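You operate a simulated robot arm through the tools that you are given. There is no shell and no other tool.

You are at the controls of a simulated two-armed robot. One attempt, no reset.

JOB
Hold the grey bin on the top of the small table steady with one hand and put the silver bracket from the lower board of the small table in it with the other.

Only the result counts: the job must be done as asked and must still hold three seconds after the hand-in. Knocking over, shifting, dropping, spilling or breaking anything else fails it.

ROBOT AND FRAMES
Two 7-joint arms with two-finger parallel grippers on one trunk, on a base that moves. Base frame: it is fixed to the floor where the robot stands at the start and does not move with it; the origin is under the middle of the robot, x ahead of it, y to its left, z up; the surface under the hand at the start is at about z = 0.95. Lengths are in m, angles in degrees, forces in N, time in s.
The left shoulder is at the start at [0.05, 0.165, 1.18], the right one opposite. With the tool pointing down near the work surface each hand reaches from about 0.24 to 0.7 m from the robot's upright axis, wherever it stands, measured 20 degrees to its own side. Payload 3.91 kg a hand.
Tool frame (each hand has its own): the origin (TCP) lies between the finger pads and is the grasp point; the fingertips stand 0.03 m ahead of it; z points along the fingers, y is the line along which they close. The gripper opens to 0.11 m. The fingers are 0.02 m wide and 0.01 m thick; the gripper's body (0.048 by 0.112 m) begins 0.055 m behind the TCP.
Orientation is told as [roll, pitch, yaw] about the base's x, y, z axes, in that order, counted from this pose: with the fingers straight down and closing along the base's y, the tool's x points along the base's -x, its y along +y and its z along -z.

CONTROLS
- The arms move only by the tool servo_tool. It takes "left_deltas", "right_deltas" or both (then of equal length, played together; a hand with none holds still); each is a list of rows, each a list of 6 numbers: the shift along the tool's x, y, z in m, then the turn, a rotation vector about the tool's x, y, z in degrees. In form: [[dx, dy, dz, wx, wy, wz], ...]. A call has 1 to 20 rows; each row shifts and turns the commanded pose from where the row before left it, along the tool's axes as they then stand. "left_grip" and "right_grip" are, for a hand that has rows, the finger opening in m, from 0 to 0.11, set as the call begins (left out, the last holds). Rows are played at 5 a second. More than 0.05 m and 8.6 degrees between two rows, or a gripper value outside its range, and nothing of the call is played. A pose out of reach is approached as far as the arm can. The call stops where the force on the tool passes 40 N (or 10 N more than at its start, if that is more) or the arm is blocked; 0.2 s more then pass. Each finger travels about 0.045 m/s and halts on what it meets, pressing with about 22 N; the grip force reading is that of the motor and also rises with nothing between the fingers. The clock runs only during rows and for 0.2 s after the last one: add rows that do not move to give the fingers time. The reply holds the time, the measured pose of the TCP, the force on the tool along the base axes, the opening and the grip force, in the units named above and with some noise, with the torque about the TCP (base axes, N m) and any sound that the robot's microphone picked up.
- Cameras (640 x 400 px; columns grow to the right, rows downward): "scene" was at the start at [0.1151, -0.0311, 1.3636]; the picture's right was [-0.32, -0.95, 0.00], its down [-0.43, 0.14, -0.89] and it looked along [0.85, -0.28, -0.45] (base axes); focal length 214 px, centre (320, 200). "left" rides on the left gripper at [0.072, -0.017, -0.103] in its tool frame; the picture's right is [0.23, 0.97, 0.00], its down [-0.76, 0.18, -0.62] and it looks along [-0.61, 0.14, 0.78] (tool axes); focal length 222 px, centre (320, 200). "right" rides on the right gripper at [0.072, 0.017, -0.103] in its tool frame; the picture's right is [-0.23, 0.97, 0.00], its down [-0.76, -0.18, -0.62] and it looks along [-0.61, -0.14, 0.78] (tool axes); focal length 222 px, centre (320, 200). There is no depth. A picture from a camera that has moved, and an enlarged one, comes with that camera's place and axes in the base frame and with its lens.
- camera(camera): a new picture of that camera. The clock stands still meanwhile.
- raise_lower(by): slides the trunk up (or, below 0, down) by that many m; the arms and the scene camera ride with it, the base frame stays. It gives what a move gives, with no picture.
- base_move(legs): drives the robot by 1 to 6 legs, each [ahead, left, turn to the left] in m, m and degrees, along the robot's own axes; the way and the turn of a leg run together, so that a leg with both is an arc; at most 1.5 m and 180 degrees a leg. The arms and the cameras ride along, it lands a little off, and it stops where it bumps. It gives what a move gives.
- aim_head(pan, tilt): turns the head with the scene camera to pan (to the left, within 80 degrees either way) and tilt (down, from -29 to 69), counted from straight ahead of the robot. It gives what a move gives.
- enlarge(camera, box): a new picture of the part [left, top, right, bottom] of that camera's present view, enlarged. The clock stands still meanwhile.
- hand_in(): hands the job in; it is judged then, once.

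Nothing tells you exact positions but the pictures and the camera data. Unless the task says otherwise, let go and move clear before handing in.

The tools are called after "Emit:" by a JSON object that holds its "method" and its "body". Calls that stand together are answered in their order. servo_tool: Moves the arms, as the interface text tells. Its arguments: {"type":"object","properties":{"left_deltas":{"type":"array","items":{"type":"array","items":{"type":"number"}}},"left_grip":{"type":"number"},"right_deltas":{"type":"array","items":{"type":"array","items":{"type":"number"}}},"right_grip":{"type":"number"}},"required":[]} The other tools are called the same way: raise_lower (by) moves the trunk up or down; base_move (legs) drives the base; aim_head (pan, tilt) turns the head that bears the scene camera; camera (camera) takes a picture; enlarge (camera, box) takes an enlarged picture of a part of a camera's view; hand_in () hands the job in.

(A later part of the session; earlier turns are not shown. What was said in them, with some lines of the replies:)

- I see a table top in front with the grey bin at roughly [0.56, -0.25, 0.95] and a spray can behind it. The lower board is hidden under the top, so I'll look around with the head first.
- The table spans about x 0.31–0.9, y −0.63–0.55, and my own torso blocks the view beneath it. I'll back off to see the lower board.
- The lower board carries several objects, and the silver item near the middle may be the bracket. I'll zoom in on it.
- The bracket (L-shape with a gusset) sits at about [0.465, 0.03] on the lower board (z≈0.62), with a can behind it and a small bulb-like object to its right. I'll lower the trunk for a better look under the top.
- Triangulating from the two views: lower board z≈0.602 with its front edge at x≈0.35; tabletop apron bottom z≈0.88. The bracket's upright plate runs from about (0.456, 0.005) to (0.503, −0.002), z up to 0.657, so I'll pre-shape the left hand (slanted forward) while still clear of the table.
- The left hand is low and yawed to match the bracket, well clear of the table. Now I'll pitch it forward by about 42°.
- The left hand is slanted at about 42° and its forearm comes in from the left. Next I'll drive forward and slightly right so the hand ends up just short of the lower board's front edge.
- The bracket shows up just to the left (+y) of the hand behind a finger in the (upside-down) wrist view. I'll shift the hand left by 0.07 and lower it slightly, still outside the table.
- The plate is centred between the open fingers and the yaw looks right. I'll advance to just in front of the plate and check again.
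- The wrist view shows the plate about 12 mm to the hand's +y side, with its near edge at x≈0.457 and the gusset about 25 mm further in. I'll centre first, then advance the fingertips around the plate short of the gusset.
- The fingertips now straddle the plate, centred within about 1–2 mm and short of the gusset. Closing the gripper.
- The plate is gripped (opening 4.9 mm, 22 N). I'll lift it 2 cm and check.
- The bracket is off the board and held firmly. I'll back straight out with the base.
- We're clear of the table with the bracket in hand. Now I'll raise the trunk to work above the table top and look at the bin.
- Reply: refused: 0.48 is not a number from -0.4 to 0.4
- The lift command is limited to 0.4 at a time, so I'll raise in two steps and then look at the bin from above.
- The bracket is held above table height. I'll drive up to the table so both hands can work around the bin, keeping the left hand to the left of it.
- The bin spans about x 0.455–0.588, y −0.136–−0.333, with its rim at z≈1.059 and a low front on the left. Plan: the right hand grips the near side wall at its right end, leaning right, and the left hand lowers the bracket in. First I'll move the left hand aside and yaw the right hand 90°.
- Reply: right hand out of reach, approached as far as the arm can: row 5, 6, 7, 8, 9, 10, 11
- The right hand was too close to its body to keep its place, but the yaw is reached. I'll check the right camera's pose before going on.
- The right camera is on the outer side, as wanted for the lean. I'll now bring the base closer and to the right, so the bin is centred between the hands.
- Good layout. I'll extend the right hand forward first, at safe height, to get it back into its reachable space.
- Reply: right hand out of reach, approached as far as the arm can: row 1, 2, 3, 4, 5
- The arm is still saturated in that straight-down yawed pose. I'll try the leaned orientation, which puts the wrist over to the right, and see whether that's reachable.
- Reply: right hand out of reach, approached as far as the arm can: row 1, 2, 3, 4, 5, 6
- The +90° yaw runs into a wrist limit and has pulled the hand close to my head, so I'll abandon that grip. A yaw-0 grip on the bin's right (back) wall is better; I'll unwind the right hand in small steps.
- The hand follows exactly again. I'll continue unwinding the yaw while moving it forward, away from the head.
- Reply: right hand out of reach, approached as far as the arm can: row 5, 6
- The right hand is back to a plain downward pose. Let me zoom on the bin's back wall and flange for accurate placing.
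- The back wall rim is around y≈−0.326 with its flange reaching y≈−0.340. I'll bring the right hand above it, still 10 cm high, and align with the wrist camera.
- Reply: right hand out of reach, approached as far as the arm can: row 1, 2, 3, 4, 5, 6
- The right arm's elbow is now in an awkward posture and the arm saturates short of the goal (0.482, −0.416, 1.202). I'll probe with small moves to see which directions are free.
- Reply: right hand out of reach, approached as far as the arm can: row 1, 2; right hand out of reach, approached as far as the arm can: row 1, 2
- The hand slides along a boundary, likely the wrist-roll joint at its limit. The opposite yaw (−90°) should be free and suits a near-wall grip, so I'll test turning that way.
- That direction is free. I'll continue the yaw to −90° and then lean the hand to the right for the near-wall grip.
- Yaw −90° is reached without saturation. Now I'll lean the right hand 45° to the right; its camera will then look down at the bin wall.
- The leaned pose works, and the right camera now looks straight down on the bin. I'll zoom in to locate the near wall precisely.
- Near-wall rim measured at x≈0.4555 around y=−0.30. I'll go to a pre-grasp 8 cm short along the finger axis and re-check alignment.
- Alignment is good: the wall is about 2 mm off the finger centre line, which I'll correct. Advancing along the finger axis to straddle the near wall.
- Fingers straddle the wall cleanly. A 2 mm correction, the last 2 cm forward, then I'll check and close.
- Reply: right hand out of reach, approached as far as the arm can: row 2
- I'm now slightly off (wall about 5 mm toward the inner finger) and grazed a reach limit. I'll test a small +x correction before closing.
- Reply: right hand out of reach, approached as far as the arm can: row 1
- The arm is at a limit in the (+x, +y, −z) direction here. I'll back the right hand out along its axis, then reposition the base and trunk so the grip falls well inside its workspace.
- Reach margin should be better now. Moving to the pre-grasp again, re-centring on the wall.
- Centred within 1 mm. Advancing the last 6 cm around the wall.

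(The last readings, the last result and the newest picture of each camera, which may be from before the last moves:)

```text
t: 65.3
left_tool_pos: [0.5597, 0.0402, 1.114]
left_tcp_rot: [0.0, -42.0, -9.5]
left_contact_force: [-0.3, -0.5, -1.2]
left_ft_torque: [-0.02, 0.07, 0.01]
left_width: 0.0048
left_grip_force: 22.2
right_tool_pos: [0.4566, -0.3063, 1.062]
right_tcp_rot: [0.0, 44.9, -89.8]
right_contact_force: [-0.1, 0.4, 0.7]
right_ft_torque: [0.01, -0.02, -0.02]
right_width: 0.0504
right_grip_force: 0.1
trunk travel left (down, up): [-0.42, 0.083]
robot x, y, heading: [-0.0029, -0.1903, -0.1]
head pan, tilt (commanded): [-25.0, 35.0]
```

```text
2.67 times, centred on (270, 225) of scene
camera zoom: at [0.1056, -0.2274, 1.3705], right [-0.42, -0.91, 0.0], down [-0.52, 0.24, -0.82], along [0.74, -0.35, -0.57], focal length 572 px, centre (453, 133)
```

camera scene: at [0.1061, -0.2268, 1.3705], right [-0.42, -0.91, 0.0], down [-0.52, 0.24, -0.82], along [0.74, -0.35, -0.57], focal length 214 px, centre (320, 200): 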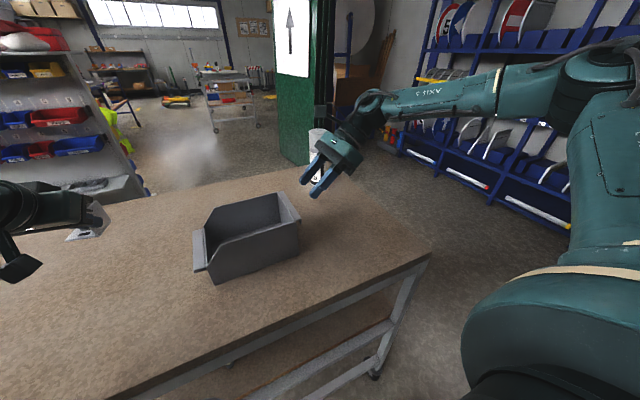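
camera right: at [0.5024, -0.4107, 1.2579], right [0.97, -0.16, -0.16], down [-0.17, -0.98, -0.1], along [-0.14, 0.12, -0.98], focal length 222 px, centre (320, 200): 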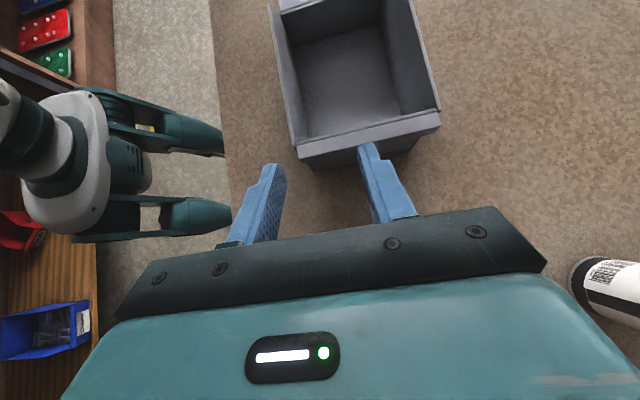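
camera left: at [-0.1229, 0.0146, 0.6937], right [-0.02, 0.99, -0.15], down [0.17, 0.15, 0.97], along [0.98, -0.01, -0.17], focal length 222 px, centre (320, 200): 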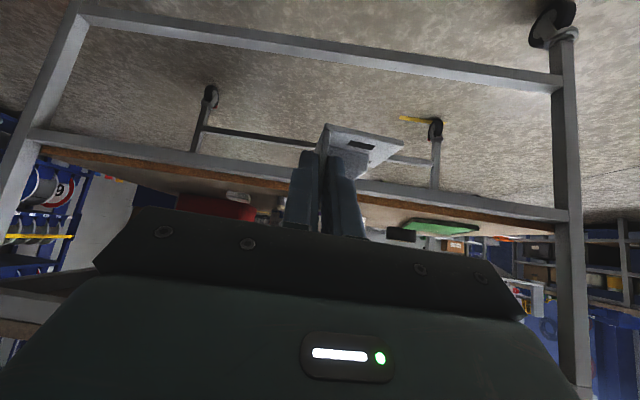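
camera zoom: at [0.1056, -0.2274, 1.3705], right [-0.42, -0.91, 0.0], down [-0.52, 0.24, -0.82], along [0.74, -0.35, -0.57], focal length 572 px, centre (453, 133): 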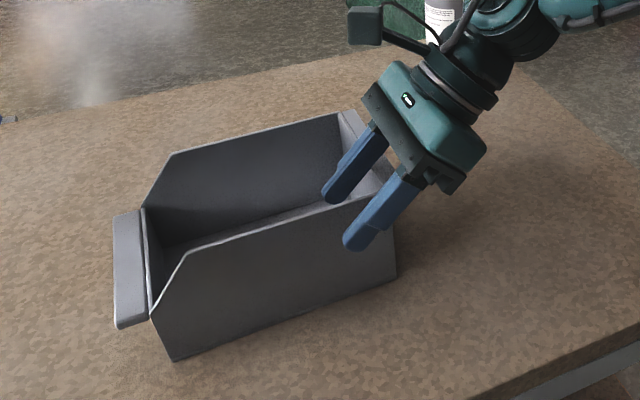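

The fingers straddle the wall, centred to under 1 mm. Closing the right gripper to hold the bin.

Emit:
{"method": "servo_tool", "body": {"right_deltas": [[0, 0, 0, 0, 0, 0], [0, 0, 0, 0, 0, 0], [0, 0, 0, 0, 0, 0], [0, 0, 0, 0, 0, 0], [0, 0, 0, 0, 0, 0], [0, 0, 0, 0, 0, 0]], "right_grip": 0.0}}

Emit:
{"method": "enlarge", "body": {"camera": "right", "box": [220, 70, 420, 220]}}

Emit:
{"method": "enlarge", "body": {"camera": "scene", "box": [180, 150, 360, 300]}}

```text
t: 66.7
left_tool_pos: [0.5592, 0.0405, 1.1147]
left_tcp_rot: [0.0, -42.0, -9.5]
left_contact_force: [0.9, -0.5, -3.4]
left_ft_torque: [-0.01, 0.1, 0.02]
left_width: 0.0047
left_grip_force: 22.0
right_tool_pos: [0.4577, -0.3072, 1.0615]
right_tcp_rot: [0.1, 44.9, -89.8]
right_contact_force: [0.1, 0.8, 0.0]
right_ft_torque: [-0.04, 0.01, -0.05]
right_width: 0.0039
right_grip_force: 22.5
trunk travel left (down, up): [-0.42, 0.083]
robot x, y, heading: [-0.0026, -0.1868, -0.1]
head pan, tilt (commanded): [-25.0, 35.0]
```

```text
2.67 times, centred on (320, 145) of right
camera zoom: at [0.4726, -0.3276, 1.1853], right [0.97, -0.16, -0.16], down [-0.17, -0.98, -0.1], along [-0.14, 0.12, -0.98], focal length 592 px, centre (320, 347)
```

zoom: 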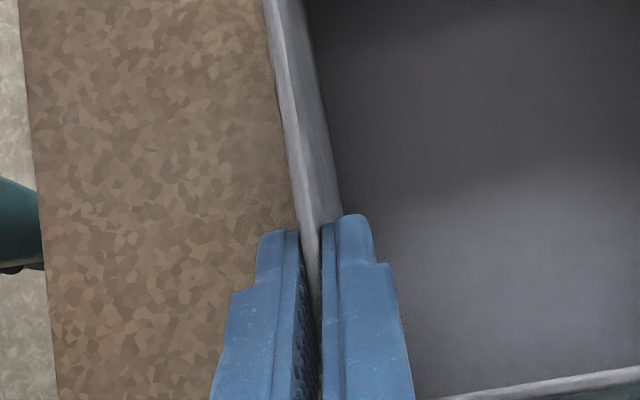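

```text
2.67 times, centred on (270, 225) of scene
camera zoom: at [0.1058, -0.2273, 1.3705], right [-0.42, -0.91, 0.0], down [-0.52, 0.24, -0.82], along [0.74, -0.35, -0.57], focal length 572 px, centre (453, 133)
```

zoom: 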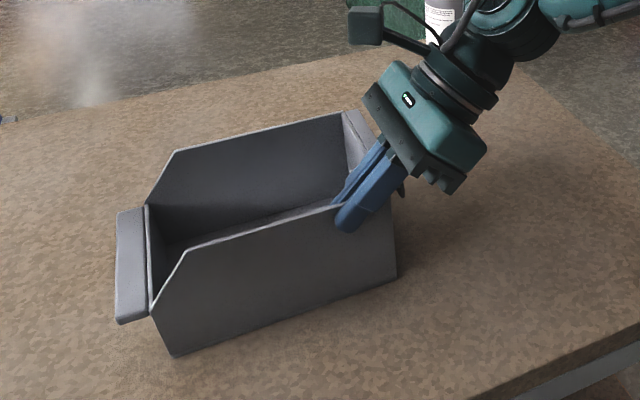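

The bin is held (opening 3.9 mm, 22 N) and hasn't visibly moved. Now I'll raise the left hand, square its yaw and steepen its pitch, still left of the bin.

Emit:
{"method": "servo_tool", "body": {"left_deltas": [[-0.0134, 0, -0.0149, 0, 0, 0], [-0.0134, 0, -0.0149, 0, 0, 0], [-0.0134, 0, -0.0149, 0, 0, 0], [0, 0, 0, -3.18, 0, -3.53], [0, 0, 0, -3.18, 0, -3.53], [0, 0, 0, 0, 7.33, 0], [0, 0, 0, 0, 7.33, 0], [0, 0, 0, 0, 7.33, 0], [0, 0, 0, 0, 0, 0]]}}

Emit:
{"method": "aim_head", "body": {"pan": -8, "tilt": 42}}

Emit:
{"method": "camera", "body": {"camera": "scene"}}

Emit:
{"method": "camera", "body": {"camera": "left"}}

```text
t: 68.7
left_tool_pos: [0.5591, 0.04, 1.1729]
left_tcp_rot: [0.0, -19.9, 0.0]
left_contact_force: [-0.3, -0.3, -2.4]
left_ft_torque: [-0.02, 0.03, 0.0]
left_width: 0.005
left_grip_force: 22.2
right_tool_pos: [0.4566, -0.3059, 1.0624]
right_tcp_rot: [0.0, 44.9, -89.7]
right_contact_force: [0.2, -0.6, 0.4]
right_ft_torque: [-0.03, 0.04, 0.03]
right_width: 0.0041
right_grip_force: 22.0
trunk travel left (down, up): [-0.42, 0.083]
robot x, y, heading: [-0.0011, -0.1881, 0.0]
head pan, tilt (commanded): [-25.0, 35.0]
```

```text
t: 69.5
left_tool_pos: [0.5594, 0.0395, 1.1738]
left_tcp_rot: [0.0, -20.0, -0.1]
left_contact_force: [0.6, -0.3, -2.6]
left_ft_torque: [-0.01, 0.06, -0.01]
left_width: 0.0051
left_grip_force: 22.0
right_tool_pos: [0.4575, -0.3065, 1.0613]
right_tcp_rot: [0.1, 44.9, -89.7]
right_contact_force: [-0.1, -0.7, -0.3]
right_ft_torque: [-0.02, 0.05, -0.01]
right_width: 0.004
right_grip_force: 21.7
trunk travel left (down, up): [-0.42, 0.083]
robot x, y, heading: [0.0003, -0.1845, -0.1]
head pan, tilt (commanded): [-8.0, 42.0]
```

```text
taken
camera scene: at [0.1088, -0.2019, 1.36], right [-0.14, -0.99, 0.0], down [-0.66, 0.09, -0.74], along [0.74, -0.11, -0.67], focal length 214 px, centre (320, 200)
```

scene: 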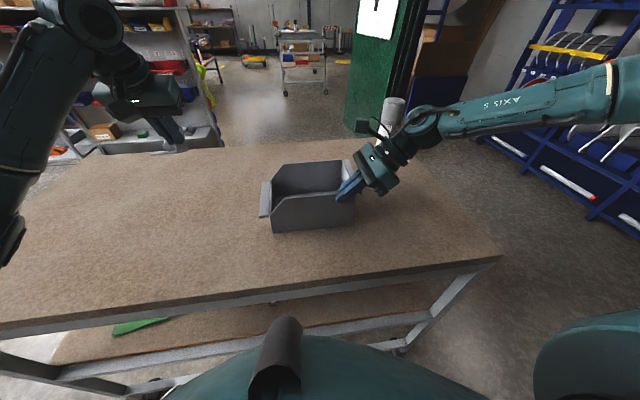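

```text
taken
camera left: at [0.4576, 0.0237, 1.2469], right [-0.21, 0.97, -0.08], down [0.5, 0.18, 0.85], along [0.84, 0.14, -0.53], focal length 222 px, centre (320, 200)
```

left: 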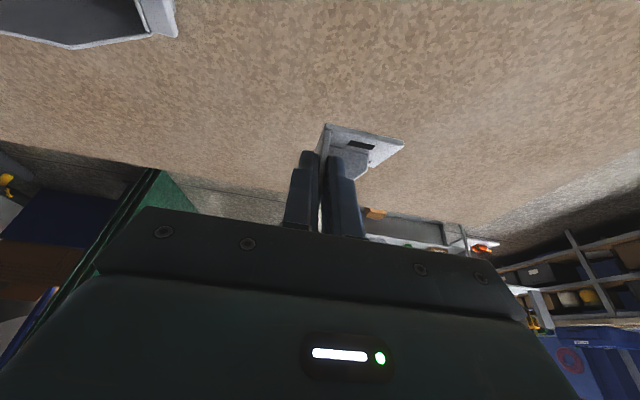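

The bin is held firmly and the left hand is ready with the bracket tilted slightly. I'll bring it over the bin at a safe height.

Emit:
{"method": "servo_tool", "body": {"left_deltas": [[0.0063, -0.0356, -0.0011, 0, 0, 0], [0.0063, -0.0356, -0.0011, 0, 0, 0], [0.0063, -0.0356, -0.0011, 0, 0, 0], [0.0063, -0.0356, -0.0011, 0, 0, 0], [0.0063, -0.0356, -0.0011, 0, 0, 0]]}}

Emit:
{"method": "camera", "body": {"camera": "scene"}}

Emit:
{"method": "camera", "body": {"camera": "left"}}

```text
t: 70.7
left_tool_pos: [0.5254, -0.1383, 1.1693]
left_tcp_rot: [0.0, -20.1, 0.1]
left_contact_force: [-0.1, 0.1, -3.0]
left_ft_torque: [-0.03, 0.04, 0.0]
left_width: 0.0048
left_grip_force: 22.6
right_tool_pos: [0.4561, -0.3063, 1.0614]
right_tcp_rot: [0.1, 45.0, -89.7]
right_contact_force: [-0.5, -1.0, -0.2]
right_ft_torque: [-0.33, -0.12, -0.09]
right_width: 0.0038
right_grip_force: 21.8
trunk travel left (down, up): [-0.42, 0.083]
robot x, y, heading: [-0.0058, -0.1909, -0.2]
head pan, tilt (commanded): [-8.0, 42.0]
```

```text
taken
camera scene: at [0.1087, -0.2025, 1.36], right [-0.14, -0.99, 0.0], down [-0.66, 0.09, -0.74], along [0.74, -0.1, -0.67], focal length 214 px, centre (320, 200)
```

scene: 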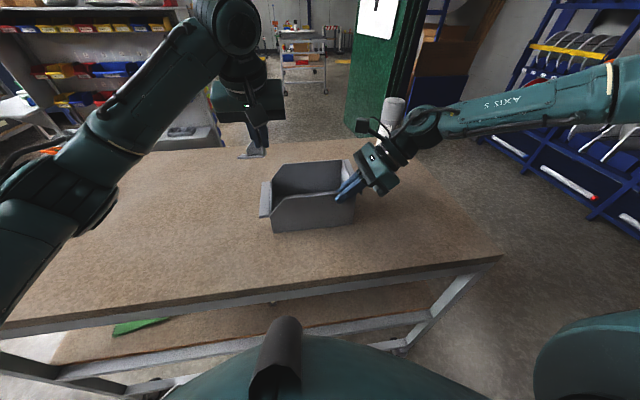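

```text
taken
camera left: at [0.4242, -0.1551, 1.2425], right [-0.21, 0.97, -0.08], down [0.5, 0.18, 0.85], along [0.84, 0.14, -0.53], focal length 222 px, centre (320, 200)
```

left: 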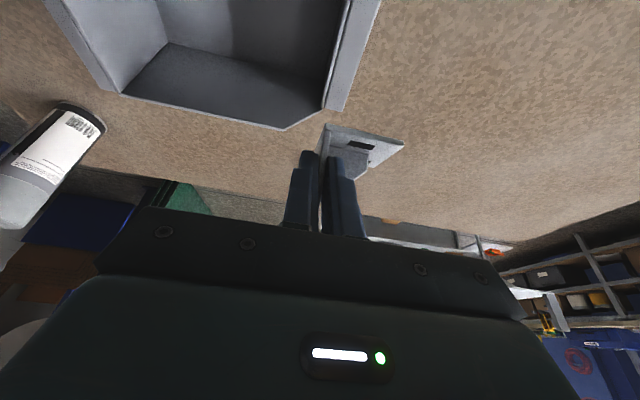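

Tracking as expected. Two more rows to bring the bracket over the bin's middle.

Emit:
{"method": "servo_tool", "body": {"left_deltas": [[0.0052, -0.036, -0.0008, 0, 0, 0], [0.0052, -0.036, -0.0008, 0, 0, 0], [0, 0, 0, 0, 0, 0]]}}

Emit:
{"method": "camera", "body": {"camera": "scene"}}

Emit:
{"method": "enlarge", "body": {"camera": "scene", "box": [200, 80, 440, 240]}}

Emit:
{"method": "camera", "body": {"camera": "left"}}

Emit:
{"method": "camera", "body": {"camera": "right"}}

```text
t: 71.5
left_tool_pos: [0.5165, -0.2101, 1.17]
left_tcp_rot: [-0.1, -20.0, 0.0]
left_contact_force: [-0.2, -0.4, -2.9]
left_ft_torque: [-0.03, 0.06, -0.01]
left_width: 0.0048
left_grip_force: 22.2
right_tool_pos: [0.4562, -0.3047, 1.0617]
right_tcp_rot: [0.1, 44.9, -89.7]
right_contact_force: [0.9, 0.3, 0.3]
right_ft_torque: [0.22, 0.03, -0.03]
right_width: 0.0038
right_grip_force: 21.7
trunk travel left (down, up): [-0.42, 0.083]
robot x, y, heading: [-0.0027, -0.1871, -0.2]
head pan, tilt (commanded): [-8.0, 42.0]
```

```text
taken
camera scene: at [0.1088, -0.2016, 1.36], right [-0.14, -0.99, 0.0], down [-0.66, 0.09, -0.74], along [0.74, -0.1, -0.67], focal length 214 px, centre (320, 200)
```

scene: 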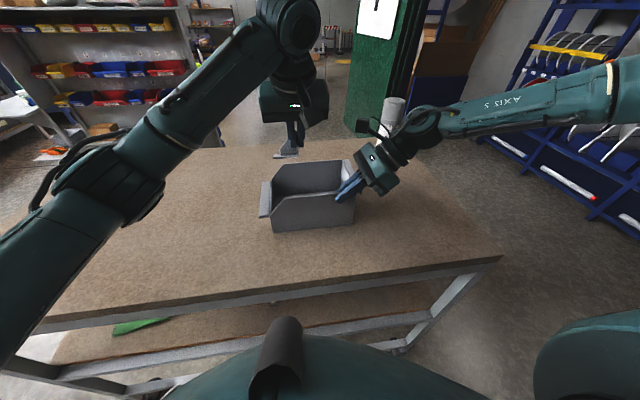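

```text
2.50 times, centred on (320, 160) of scene
camera zoom: at [0.1088, -0.2016, 1.36], right [-0.14, -0.99, 0.0], down [-0.66, 0.09, -0.74], along [0.74, -0.1, -0.67], focal length 536 px, centre (320, 300)
```

zoom: 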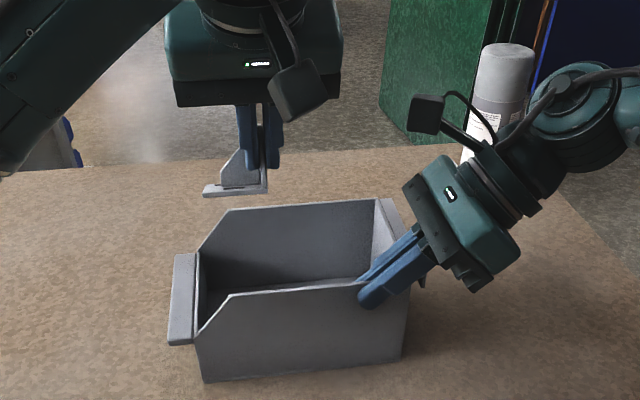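

```text
taken
camera left: at [0.4149, -0.2266, 1.2422], right [-0.21, 0.97, -0.08], down [0.5, 0.18, 0.85], along [0.84, 0.14, -0.53], focal length 222 px, centre (320, 200)
```

left: 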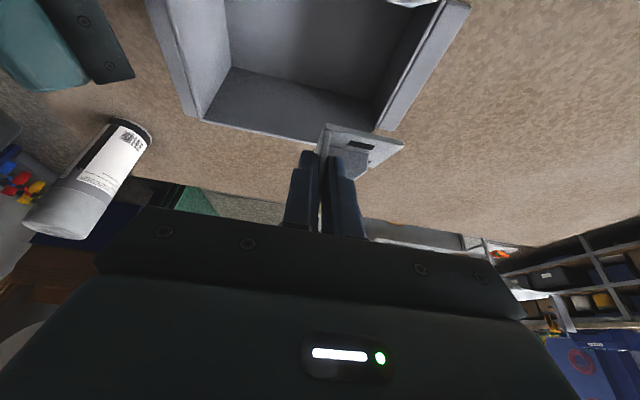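

```text
taken
camera right: at [0.4727, -0.3274, 1.1853], right [0.97, -0.16, -0.16], down [-0.17, -0.98, -0.1], along [-0.14, 0.12, -0.98], focal length 222 px, centre (320, 200)
```

right: 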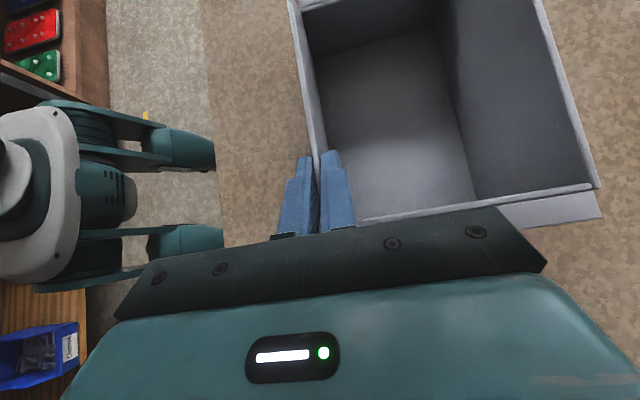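

The bracket is directly over the bin interior with clear gaps to the right hand. Lowering 10 cm first, then checking.

Emit:
{"method": "servo_tool", "body": {"left_deltas": [[0.0086, 0, 0.0235, 0, 0, 0], [0.0086, 0, 0.0235, 0, 0, 0], [0.0086, 0, 0.0235, 0, 0, 0], [0.0086, 0, 0.0235, 0, 0, 0], [0, 0, 0, 0, 0, 0]]}}

Emit:
{"method": "enlarge", "body": {"camera": "scene", "box": [200, 80, 440, 240]}}

Emit:
{"method": "camera", "body": {"camera": "right"}}

Emit:
{"method": "camera", "body": {"camera": "left"}}

```text
t: 72.7
left_tool_pos: [0.516, -0.2095, 1.0666]
left_tcp_rot: [0.0, -20.1, -0.1]
left_contact_force: [-0.3, 0.4, -2.3]
left_ft_torque: [-0.01, 0.04, 0.0]
left_width: 0.0049
left_grip_force: 21.4
right_tool_pos: [0.4568, -0.3066, 1.0623]
right_tcp_rot: [0.2, 44.9, -89.7]
right_contact_force: [0.3, 0.6, 0.8]
right_ft_torque: [0.03, 0.04, 0.05]
right_width: 0.004
right_grip_force: 21.7
trunk travel left (down, up): [-0.42, 0.083]
robot x, y, heading: [-0.0042, -0.188, -0.1]
head pan, tilt (commanded): [-8.0, 42.0]
```

```text
2.50 times, centred on (320, 160) of scene
camera zoom: at [0.1088, -0.2019, 1.36], right [-0.14, -0.99, 0.0], down [-0.66, 0.09, -0.74], along [0.74, -0.1, -0.67], focal length 536 px, centre (320, 300)
```

zoom: 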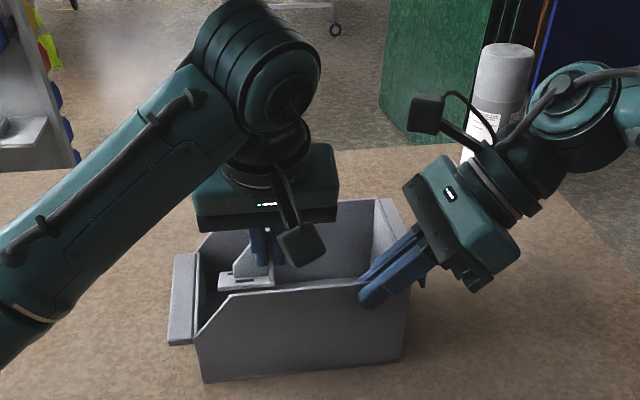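

```text
taken
camera right: at [0.4726, -0.3276, 1.1853], right [0.97, -0.16, -0.16], down [-0.17, -0.98, -0.1], along [-0.14, 0.12, -0.98], focal length 222 px, centre (320, 200)
```

right: 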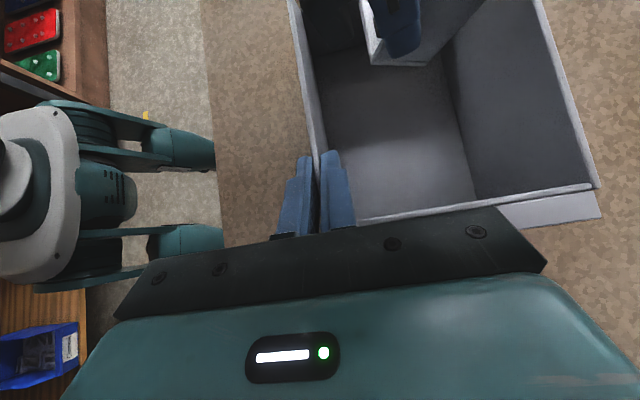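

```text
taken
camera left: at [0.4145, -0.2264, 1.1399], right [-0.21, 0.97, -0.08], down [0.5, 0.18, 0.85], along [0.84, 0.14, -0.53], focal length 222 px, centre (320, 200)
```

left: 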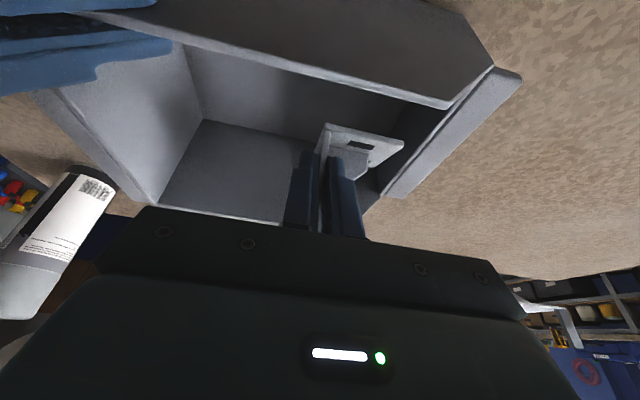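

The bracket is entering the bin with ample clearance on all sides. Lowering the last few centimetres slowly.

Emit:
{"method": "servo_tool", "body": {"left_deltas": [[0.0051, 0, 0.0141, 0, 0, 0], [0.0051, 0, 0.0141, 0, 0, 0], [0.0034, 0, 0.0094, 0, 0, 0], [0.0017, 0, 0.0047, 0, 0, 0], [0, 0, 0, 0, 0, 0]]}}

Emit:
{"method": "enlarge", "body": {"camera": "scene", "box": [200, 80, 440, 240]}}

Emit:
{"method": "camera", "body": {"camera": "right"}}

Emit:
{"method": "camera", "body": {"camera": "left"}}

```text
t: 73.9
left_tool_pos: [0.5167, -0.2087, 1.0234]
left_tcp_rot: [0.0, -19.9, 0.0]
left_contact_force: [0.1, -0.7, -2.5]
left_ft_torque: [-0.03, 0.02, 0.01]
left_width: 0.0048
left_grip_force: 22.3
right_tool_pos: [0.4567, -0.3063, 1.0617]
right_tcp_rot: [0.1, 44.9, -89.8]
right_contact_force: [-0.4, -0.4, 0.4]
right_ft_torque: [0.0, 0.03, 0.01]
right_width: 0.0037
right_grip_force: 22.4
trunk travel left (down, up): [-0.42, 0.083]
robot x, y, heading: [-0.0031, -0.1878, -0.1]
head pan, tilt (commanded): [-8.0, 42.0]
```

```text
2.50 times, centred on (320, 160) of scene
camera zoom: at [0.1088, -0.2019, 1.36], right [-0.14, -0.99, 0.0], down [-0.66, 0.09, -0.74], along [0.74, -0.1, -0.67], focal length 536 px, centre (320, 300)
```

zoom: 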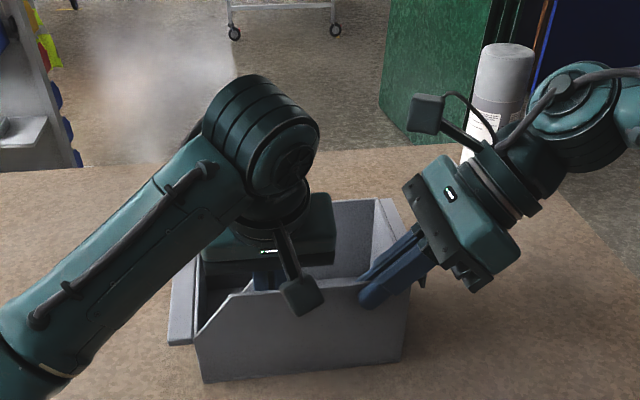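

```text
taken
camera right: at [0.4726, -0.3277, 1.1853], right [0.97, -0.16, -0.16], down [-0.17, -0.98, -0.1], along [-0.14, 0.12, -0.98], focal length 222 px, centre (320, 200)
```

right: 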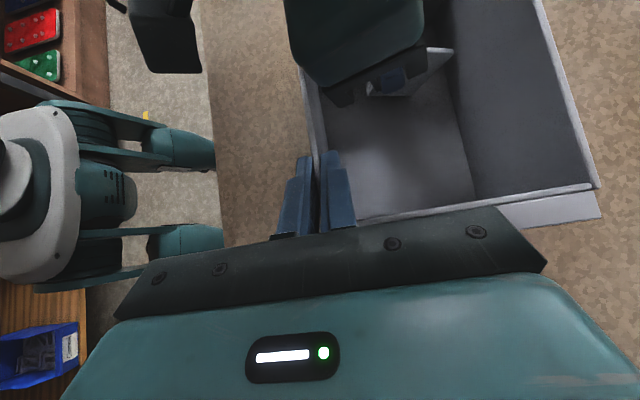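

```text
taken
camera left: at [0.4144, -0.2255, 1.0955], right [-0.21, 0.97, -0.08], down [0.5, 0.18, 0.85], along [0.84, 0.14, -0.53], focal length 222 px, centre (320, 200)
```

left: 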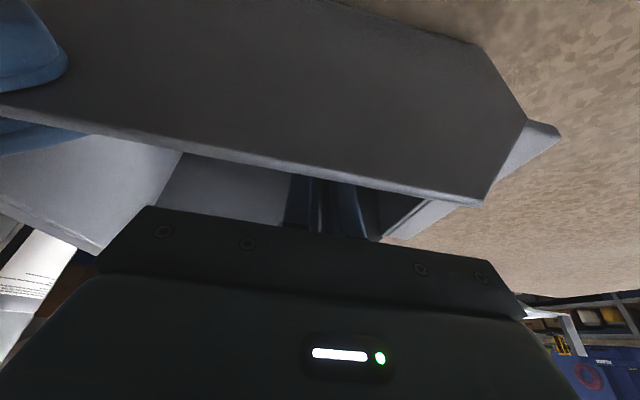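

The bracket is about 1 cm above the bin floor, with clearances still fine. Lowering another 7 mm gently, watching the force.

Emit:
{"method": "servo_tool", "body": {"left_deltas": [[0.0012, 0, 0.0033, 0, 0, 0], [0.0012, 0, 0.0033, 0, 0, 0], [0, 0, 0, 0, 0, 0]]}}

```text
t: 74.7
left_tool_pos: [0.5162, -0.2084, 1.0171]
left_tcp_rot: [-0.1, -20.2, 0.0]
left_contact_force: [-0.8, 4.1, 6.6]
left_ft_torque: [0.49, -0.03, 0.24]
left_width: 0.0045
left_grip_force: 21.7
right_tool_pos: [0.4563, -0.3059, 1.0625]
right_tcp_rot: [0.1, 44.8, -89.8]
right_contact_force: [3.1, -0.4, -1.6]
right_ft_torque: [0.07, -0.12, -0.22]
right_width: 0.0038
right_grip_force: 22.3
trunk travel left (down, up): [-0.42, 0.083]
robot x, y, heading: [-0.0014, -0.187, -0.0]
head pan, tilt (commanded): [-8.0, 42.0]
```

The bracket's edge has touched the bin floor (~9 N). Now I'll open the left gripper to release it.

Emit:
{"method": "servo_tool", "body": {"left_deltas": [[-0.0003, 0, -0.001, 0, 0, 0], [0, 0, 0, 0, 0, 0], [0, 0, 0, 0, 0, 0], [0, 0, 0, 0, 0, 0], [0, 0, 0, 0, 0, 0]], "left_grip": 0.04}}

Emit:
{"method": "camera", "body": {"camera": "right"}}

Emit:
{"method": "enlarge", "body": {"camera": "scene", "box": [200, 80, 440, 240]}}

```text
t: 75.9
left_tool_pos: [0.5167, -0.2105, 1.0172]
left_tcp_rot: [-0.1, -20.1, 0.0]
left_contact_force: [-0.3, 0.4, 0.1]
left_ft_torque: [0.02, 0.02, 0.01]
left_width: 0.0403
left_grip_force: 0.0
right_tool_pos: [0.4563, -0.3065, 1.0617]
right_tcp_rot: [0.1, 44.9, -89.7]
right_contact_force: [-0.3, -0.2, 0.4]
right_ft_torque: [-0.13, 0.03, 0.05]
right_width: 0.0036
right_grip_force: 22.0
trunk travel left (down, up): [-0.42, 0.083]
robot x, y, heading: [-0.0052, -0.1851, -0.1]
head pan, tilt (commanded): [-8.0, 42.0]
```

```text
taken
camera right: at [0.4723, -0.3277, 1.1854], right [0.97, -0.16, -0.16], down [-0.17, -0.98, -0.1], along [-0.14, 0.12, -0.98], focal length 222 px, centre (320, 200)
```

right: 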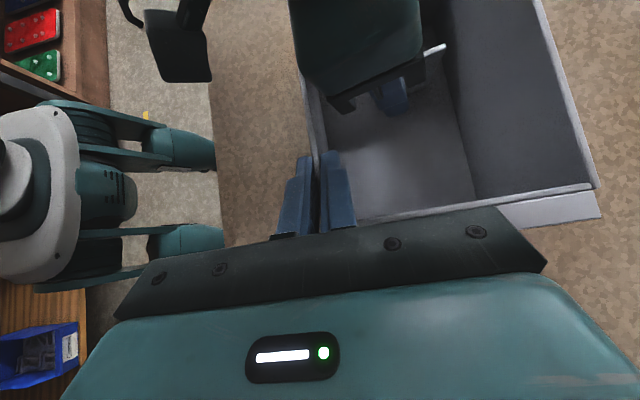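

```text
2.50 times, centred on (320, 160) of scene
camera zoom: at [0.1085, -0.2019, 1.3601], right [-0.14, -0.99, 0.0], down [-0.66, 0.09, -0.74], along [0.74, -0.1, -0.67], focal length 536 px, centre (320, 300)
```

zoom: 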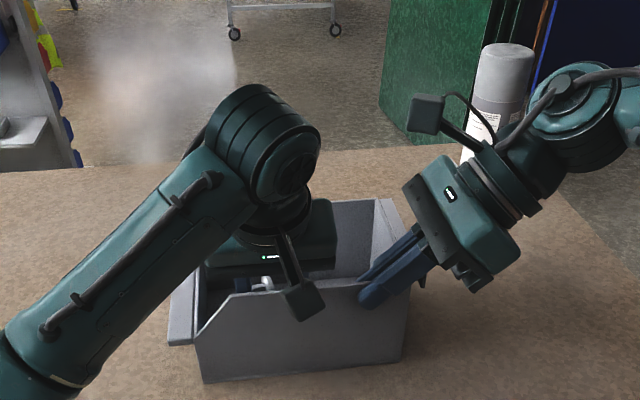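

Released: the left hand carries no load any more. Raising it straight up out of the bin.

Emit:
{"method": "servo_tool", "body": {"left_deltas": [[-0.0034, 0, -0.0094, 0, 0, 0], [-0.0034, 0, -0.0094, 0, 0, 0], [-0.0051, 0, -0.0141, 0, 0, 0], [-0.0068, 0, -0.0188, 0, 0, 0], [-0.0086, 0, -0.0235, 0, 0, 0], [-0.0086, 0, -0.0235, 0, 0, 0], [-0.0086, 0, -0.0235, 0, 0, 0], [-0.0086, 0, -0.0235, 0, 0, 0]]}}

Emit:
{"method": "camera", "body": {"camera": "right"}}

Emit:
{"method": "enlarge", "body": {"camera": "scene", "box": [200, 80, 440, 240]}}

Emit:
{"method": "camera", "body": {"camera": "left"}}

```text
t: 77.7
left_tool_pos: [0.5153, -0.2085, 1.1724]
left_tcp_rot: [0.0, -19.9, 0.0]
left_contact_force: [-0.2, 0.3, 0.1]
left_ft_torque: [-0.01, -0.01, 0.01]
left_width: 0.0404
left_grip_force: 0.0
right_tool_pos: [0.4568, -0.3079, 1.0615]
right_tcp_rot: [0.1, 44.9, -89.7]
right_contact_force: [-0.7, 0.5, 0.7]
right_ft_torque: [-0.06, 0.05, 0.03]
right_width: 0.0035
right_grip_force: 22.1
trunk travel left (down, up): [-0.42, 0.083]
robot x, y, heading: [-0.0041, -0.1882, 0.1]
head pan, tilt (commanded): [-8.0, 42.0]
```

```text
taken
camera right: at [0.4724, -0.3277, 1.1854], right [0.97, -0.16, -0.16], down [-0.17, -0.98, -0.1], along [-0.14, 0.12, -0.98], focal length 222 px, centre (320, 200)
```

right: 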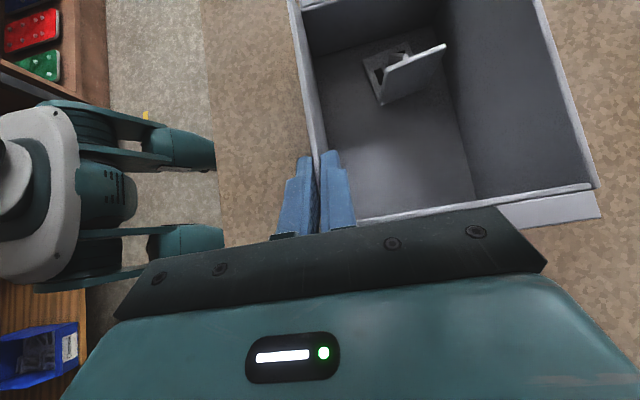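

```text
2.50 times, centred on (320, 160) of scene
camera zoom: at [0.1084, -0.2019, 1.36], right [-0.14, -0.99, 0.0], down [-0.66, 0.09, -0.74], along [0.74, -0.1, -0.67], focal length 536 px, centre (320, 300)
```

zoom: 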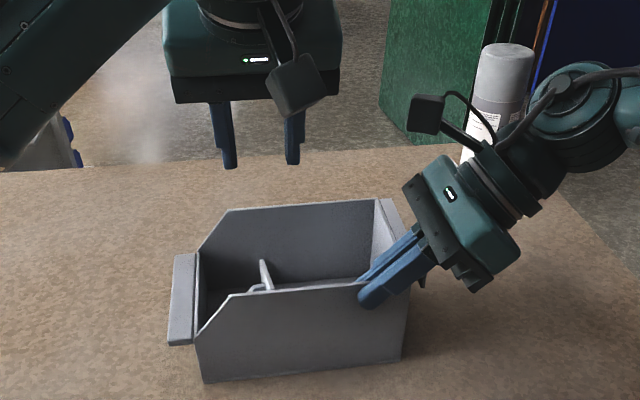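

```text
taken
camera left: at [0.4137, -0.226, 1.2452], right [-0.21, 0.97, -0.08], down [0.5, 0.18, 0.85], along [0.84, 0.14, -0.53], focal length 222 px, centre (320, 200)
```

left: 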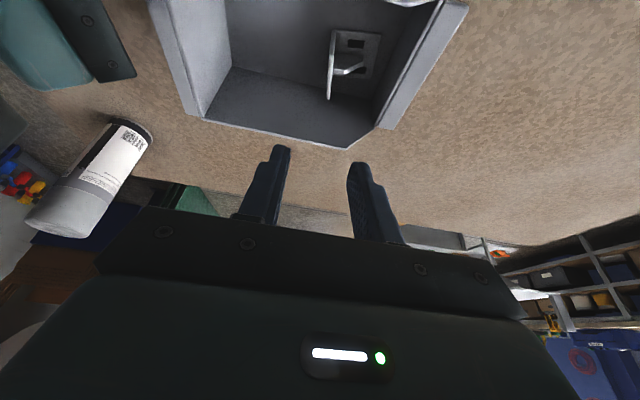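

The bracket sits flat in the bin. I'll move the left hand away to the left, then release the bin with the right hand.

Emit:
{"method": "servo_tool", "body": {"left_deltas": [[0, 0.036, 0, 0, 0, 0], [0, 0.036, 0, 0, 0, 0], [0, 0.036, 0, 0, 0, 0], [0, 0.036, 0, 0, 0, 0], [0, 0.036, 0, 0, 0, 0], [0, 0.036, 0, 0, 0, 0]]}}

Emit:
{"method": "servo_tool", "body": {"right_deltas": [[0, 0, 0, 0, 0, 0], [0, 0, 0, 0, 0, 0], [0, 0, 0, 0, 0, 0], [0, 0, 0, 0, 0, 0]], "right_grip": 0.05}}

Emit:
{"method": "enlarge", "body": {"camera": "right", "box": [220, 70, 420, 220]}}

```text
t: 79.1
left_tool_pos: [0.5191, 0.0079, 1.1718]
left_tcp_rot: [-0.1, -20.1, 0.0]
left_contact_force: [-0.8, -0.4, 0.2]
left_ft_torque: [0.0, -0.01, 0.05]
left_width: 0.0399
left_grip_force: 0.1
right_tool_pos: [0.4555, -0.3072, 1.062]
right_tcp_rot: [0.1, 44.9, -89.7]
right_contact_force: [0.1, 1.1, 1.0]
right_ft_torque: [0.06, -0.03, 0.05]
right_width: 0.0036
right_grip_force: 21.8
trunk travel left (down, up): [-0.42, 0.083]
robot x, y, heading: [-0.0044, -0.1904, 0.0]
head pan, tilt (commanded): [-8.0, 42.0]
```

```text
t: 80.1
left_tool_pos: [0.5191, 0.0063, 1.1717]
left_tcp_rot: [0.0, -20.0, 0.0]
left_contact_force: [0.3, 0.8, 0.6]
left_ft_torque: [0.0, 0.0, 0.0]
left_width: 0.0398
left_grip_force: 0.1
right_tool_pos: [0.4555, -0.3071, 1.0616]
right_tcp_rot: [0.1, 44.9, -89.7]
right_contact_force: [-0.2, 0.0, 1.1]
right_ft_torque: [-0.02, 0.0, 0.01]
right_width: 0.05
right_grip_force: 0.1
trunk travel left (down, up): [-0.42, 0.083]
robot x, y, heading: [-0.0048, -0.1895, -0.1]
head pan, tilt (commanded): [-8.0, 42.0]
```

```text
2.67 times, centred on (320, 145) of right
camera zoom: at [0.4724, -0.3276, 1.1854], right [0.97, -0.16, -0.16], down [-0.17, -0.98, -0.1], along [-0.14, 0.12, -0.98], focal length 592 px, centre (320, 347)
```

zoom: 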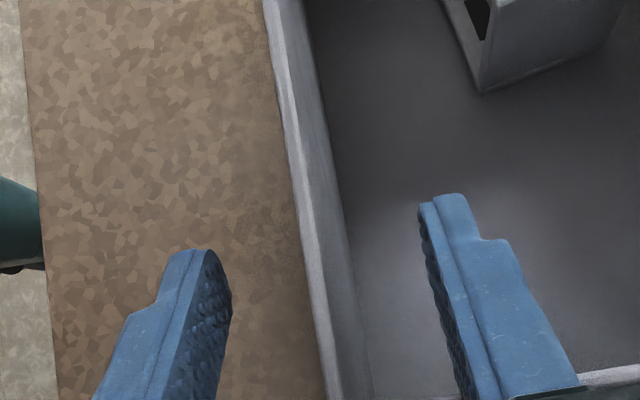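

The right fingers are open and clear of the wall on both sides. Backing the right hand out along its axis.

Emit:
{"method": "servo_tool", "body": {"right_deltas": [[0, 0, -0.02, 0, 0, 0], [0, 0, -0.025, 0, 0, 0], [0, 0, -0.03, 0, 0, 0], [0, 0, -0.03, 0, 0, 0], [0, 0, -0.03, 0, 0, 0], [0, 0, 0, 0, 0, 0]]}}

Emit:
{"method": "camera", "body": {"camera": "scene"}}

Emit:
{"method": "enlarge", "body": {"camera": "right", "box": [220, 0, 460, 180]}}

Emit:
{"method": "enlarge", "body": {"camera": "scene", "box": [200, 80, 440, 240]}}

```text
t: 81.5
left_tool_pos: [0.5194, 0.0058, 1.1716]
left_tcp_rot: [0.0, -20.0, 0.0]
left_contact_force: [-0.8, -0.7, 0.2]
left_ft_torque: [0.01, 0.01, -0.03]
left_width: 0.0401
left_grip_force: 0.1
right_tool_pos: [0.4569, -0.4013, 1.1566]
right_tcp_rot: [0.0, 44.8, -89.7]
right_contact_force: [0.2, -0.4, -0.2]
right_ft_torque: [-0.04, -0.02, 0.0]
right_width: 0.0502
right_grip_force: 0.1
trunk travel left (down, up): [-0.42, 0.083]
robot x, y, heading: [-0.006, -0.1869, -0.2]
head pan, tilt (commanded): [-8.0, 42.0]
```

```text
taken
camera scene: at [0.1087, -0.2017, 1.36], right [-0.14, -0.99, 0.0], down [-0.66, 0.09, -0.74], along [0.74, -0.1, -0.67], focal length 214 px, centre (320, 200)
```

scene: 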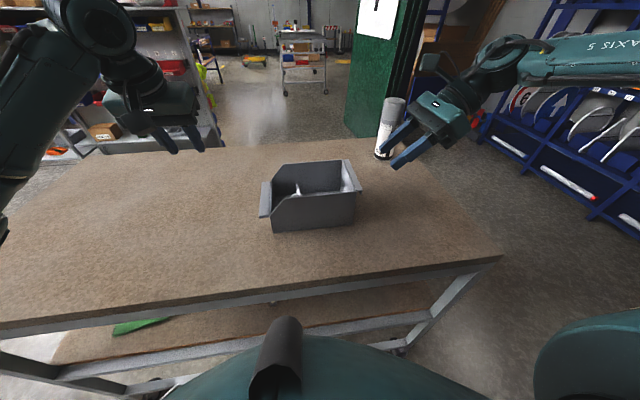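

```text
2.22 times, centred on (340, 90) of right
camera zoom: at [0.4734, -0.4236, 1.2802], right [0.97, -0.16, -0.16], down [-0.17, -0.98, -0.1], along [-0.14, 0.12, -0.98], focal length 494 px, centre (276, 444)
```

zoom: 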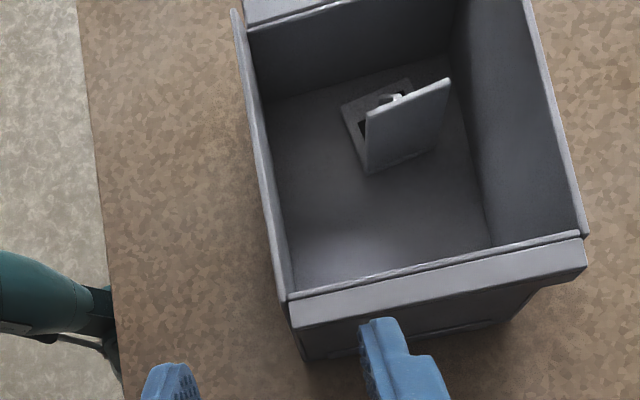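

```text
2.50 times, centred on (320, 160) of scene
camera zoom: at [0.1087, -0.2017, 1.36], right [-0.14, -0.99, 0.0], down [-0.66, 0.09, -0.74], along [0.74, -0.1, -0.67], focal length 536 px, centre (320, 300)
```

zoom: 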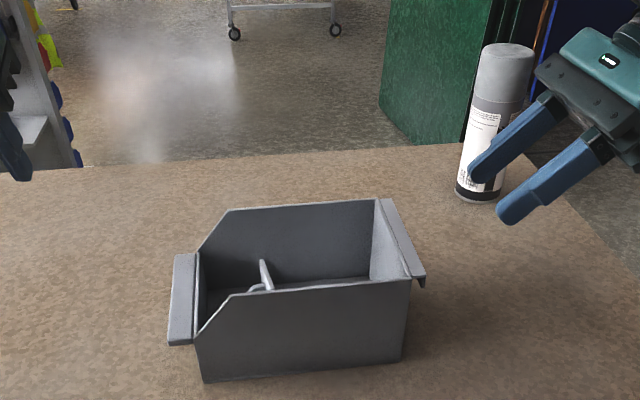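

The bracket stands flat inside the bin, the bin is where it was, and both hands are open and clear. The spray can is untouched, so I'm handing in.

Emit:
{"method": "hand_in", "body": {}}

```text
The job is handed in.
```

The silver bracket is in the grey bin, standing flat on its floor. The right hand held the bin by its near wall while the left hand lowered the bracket in.

The bin shifted by about a millimetre when I gripped it, and otherwise stayed put. Nothing else was knocked or moved that I could see. Both hands were open and clear when I handed the job in. No verdict came back with the hand-in, so I can't confirm how it was judged.
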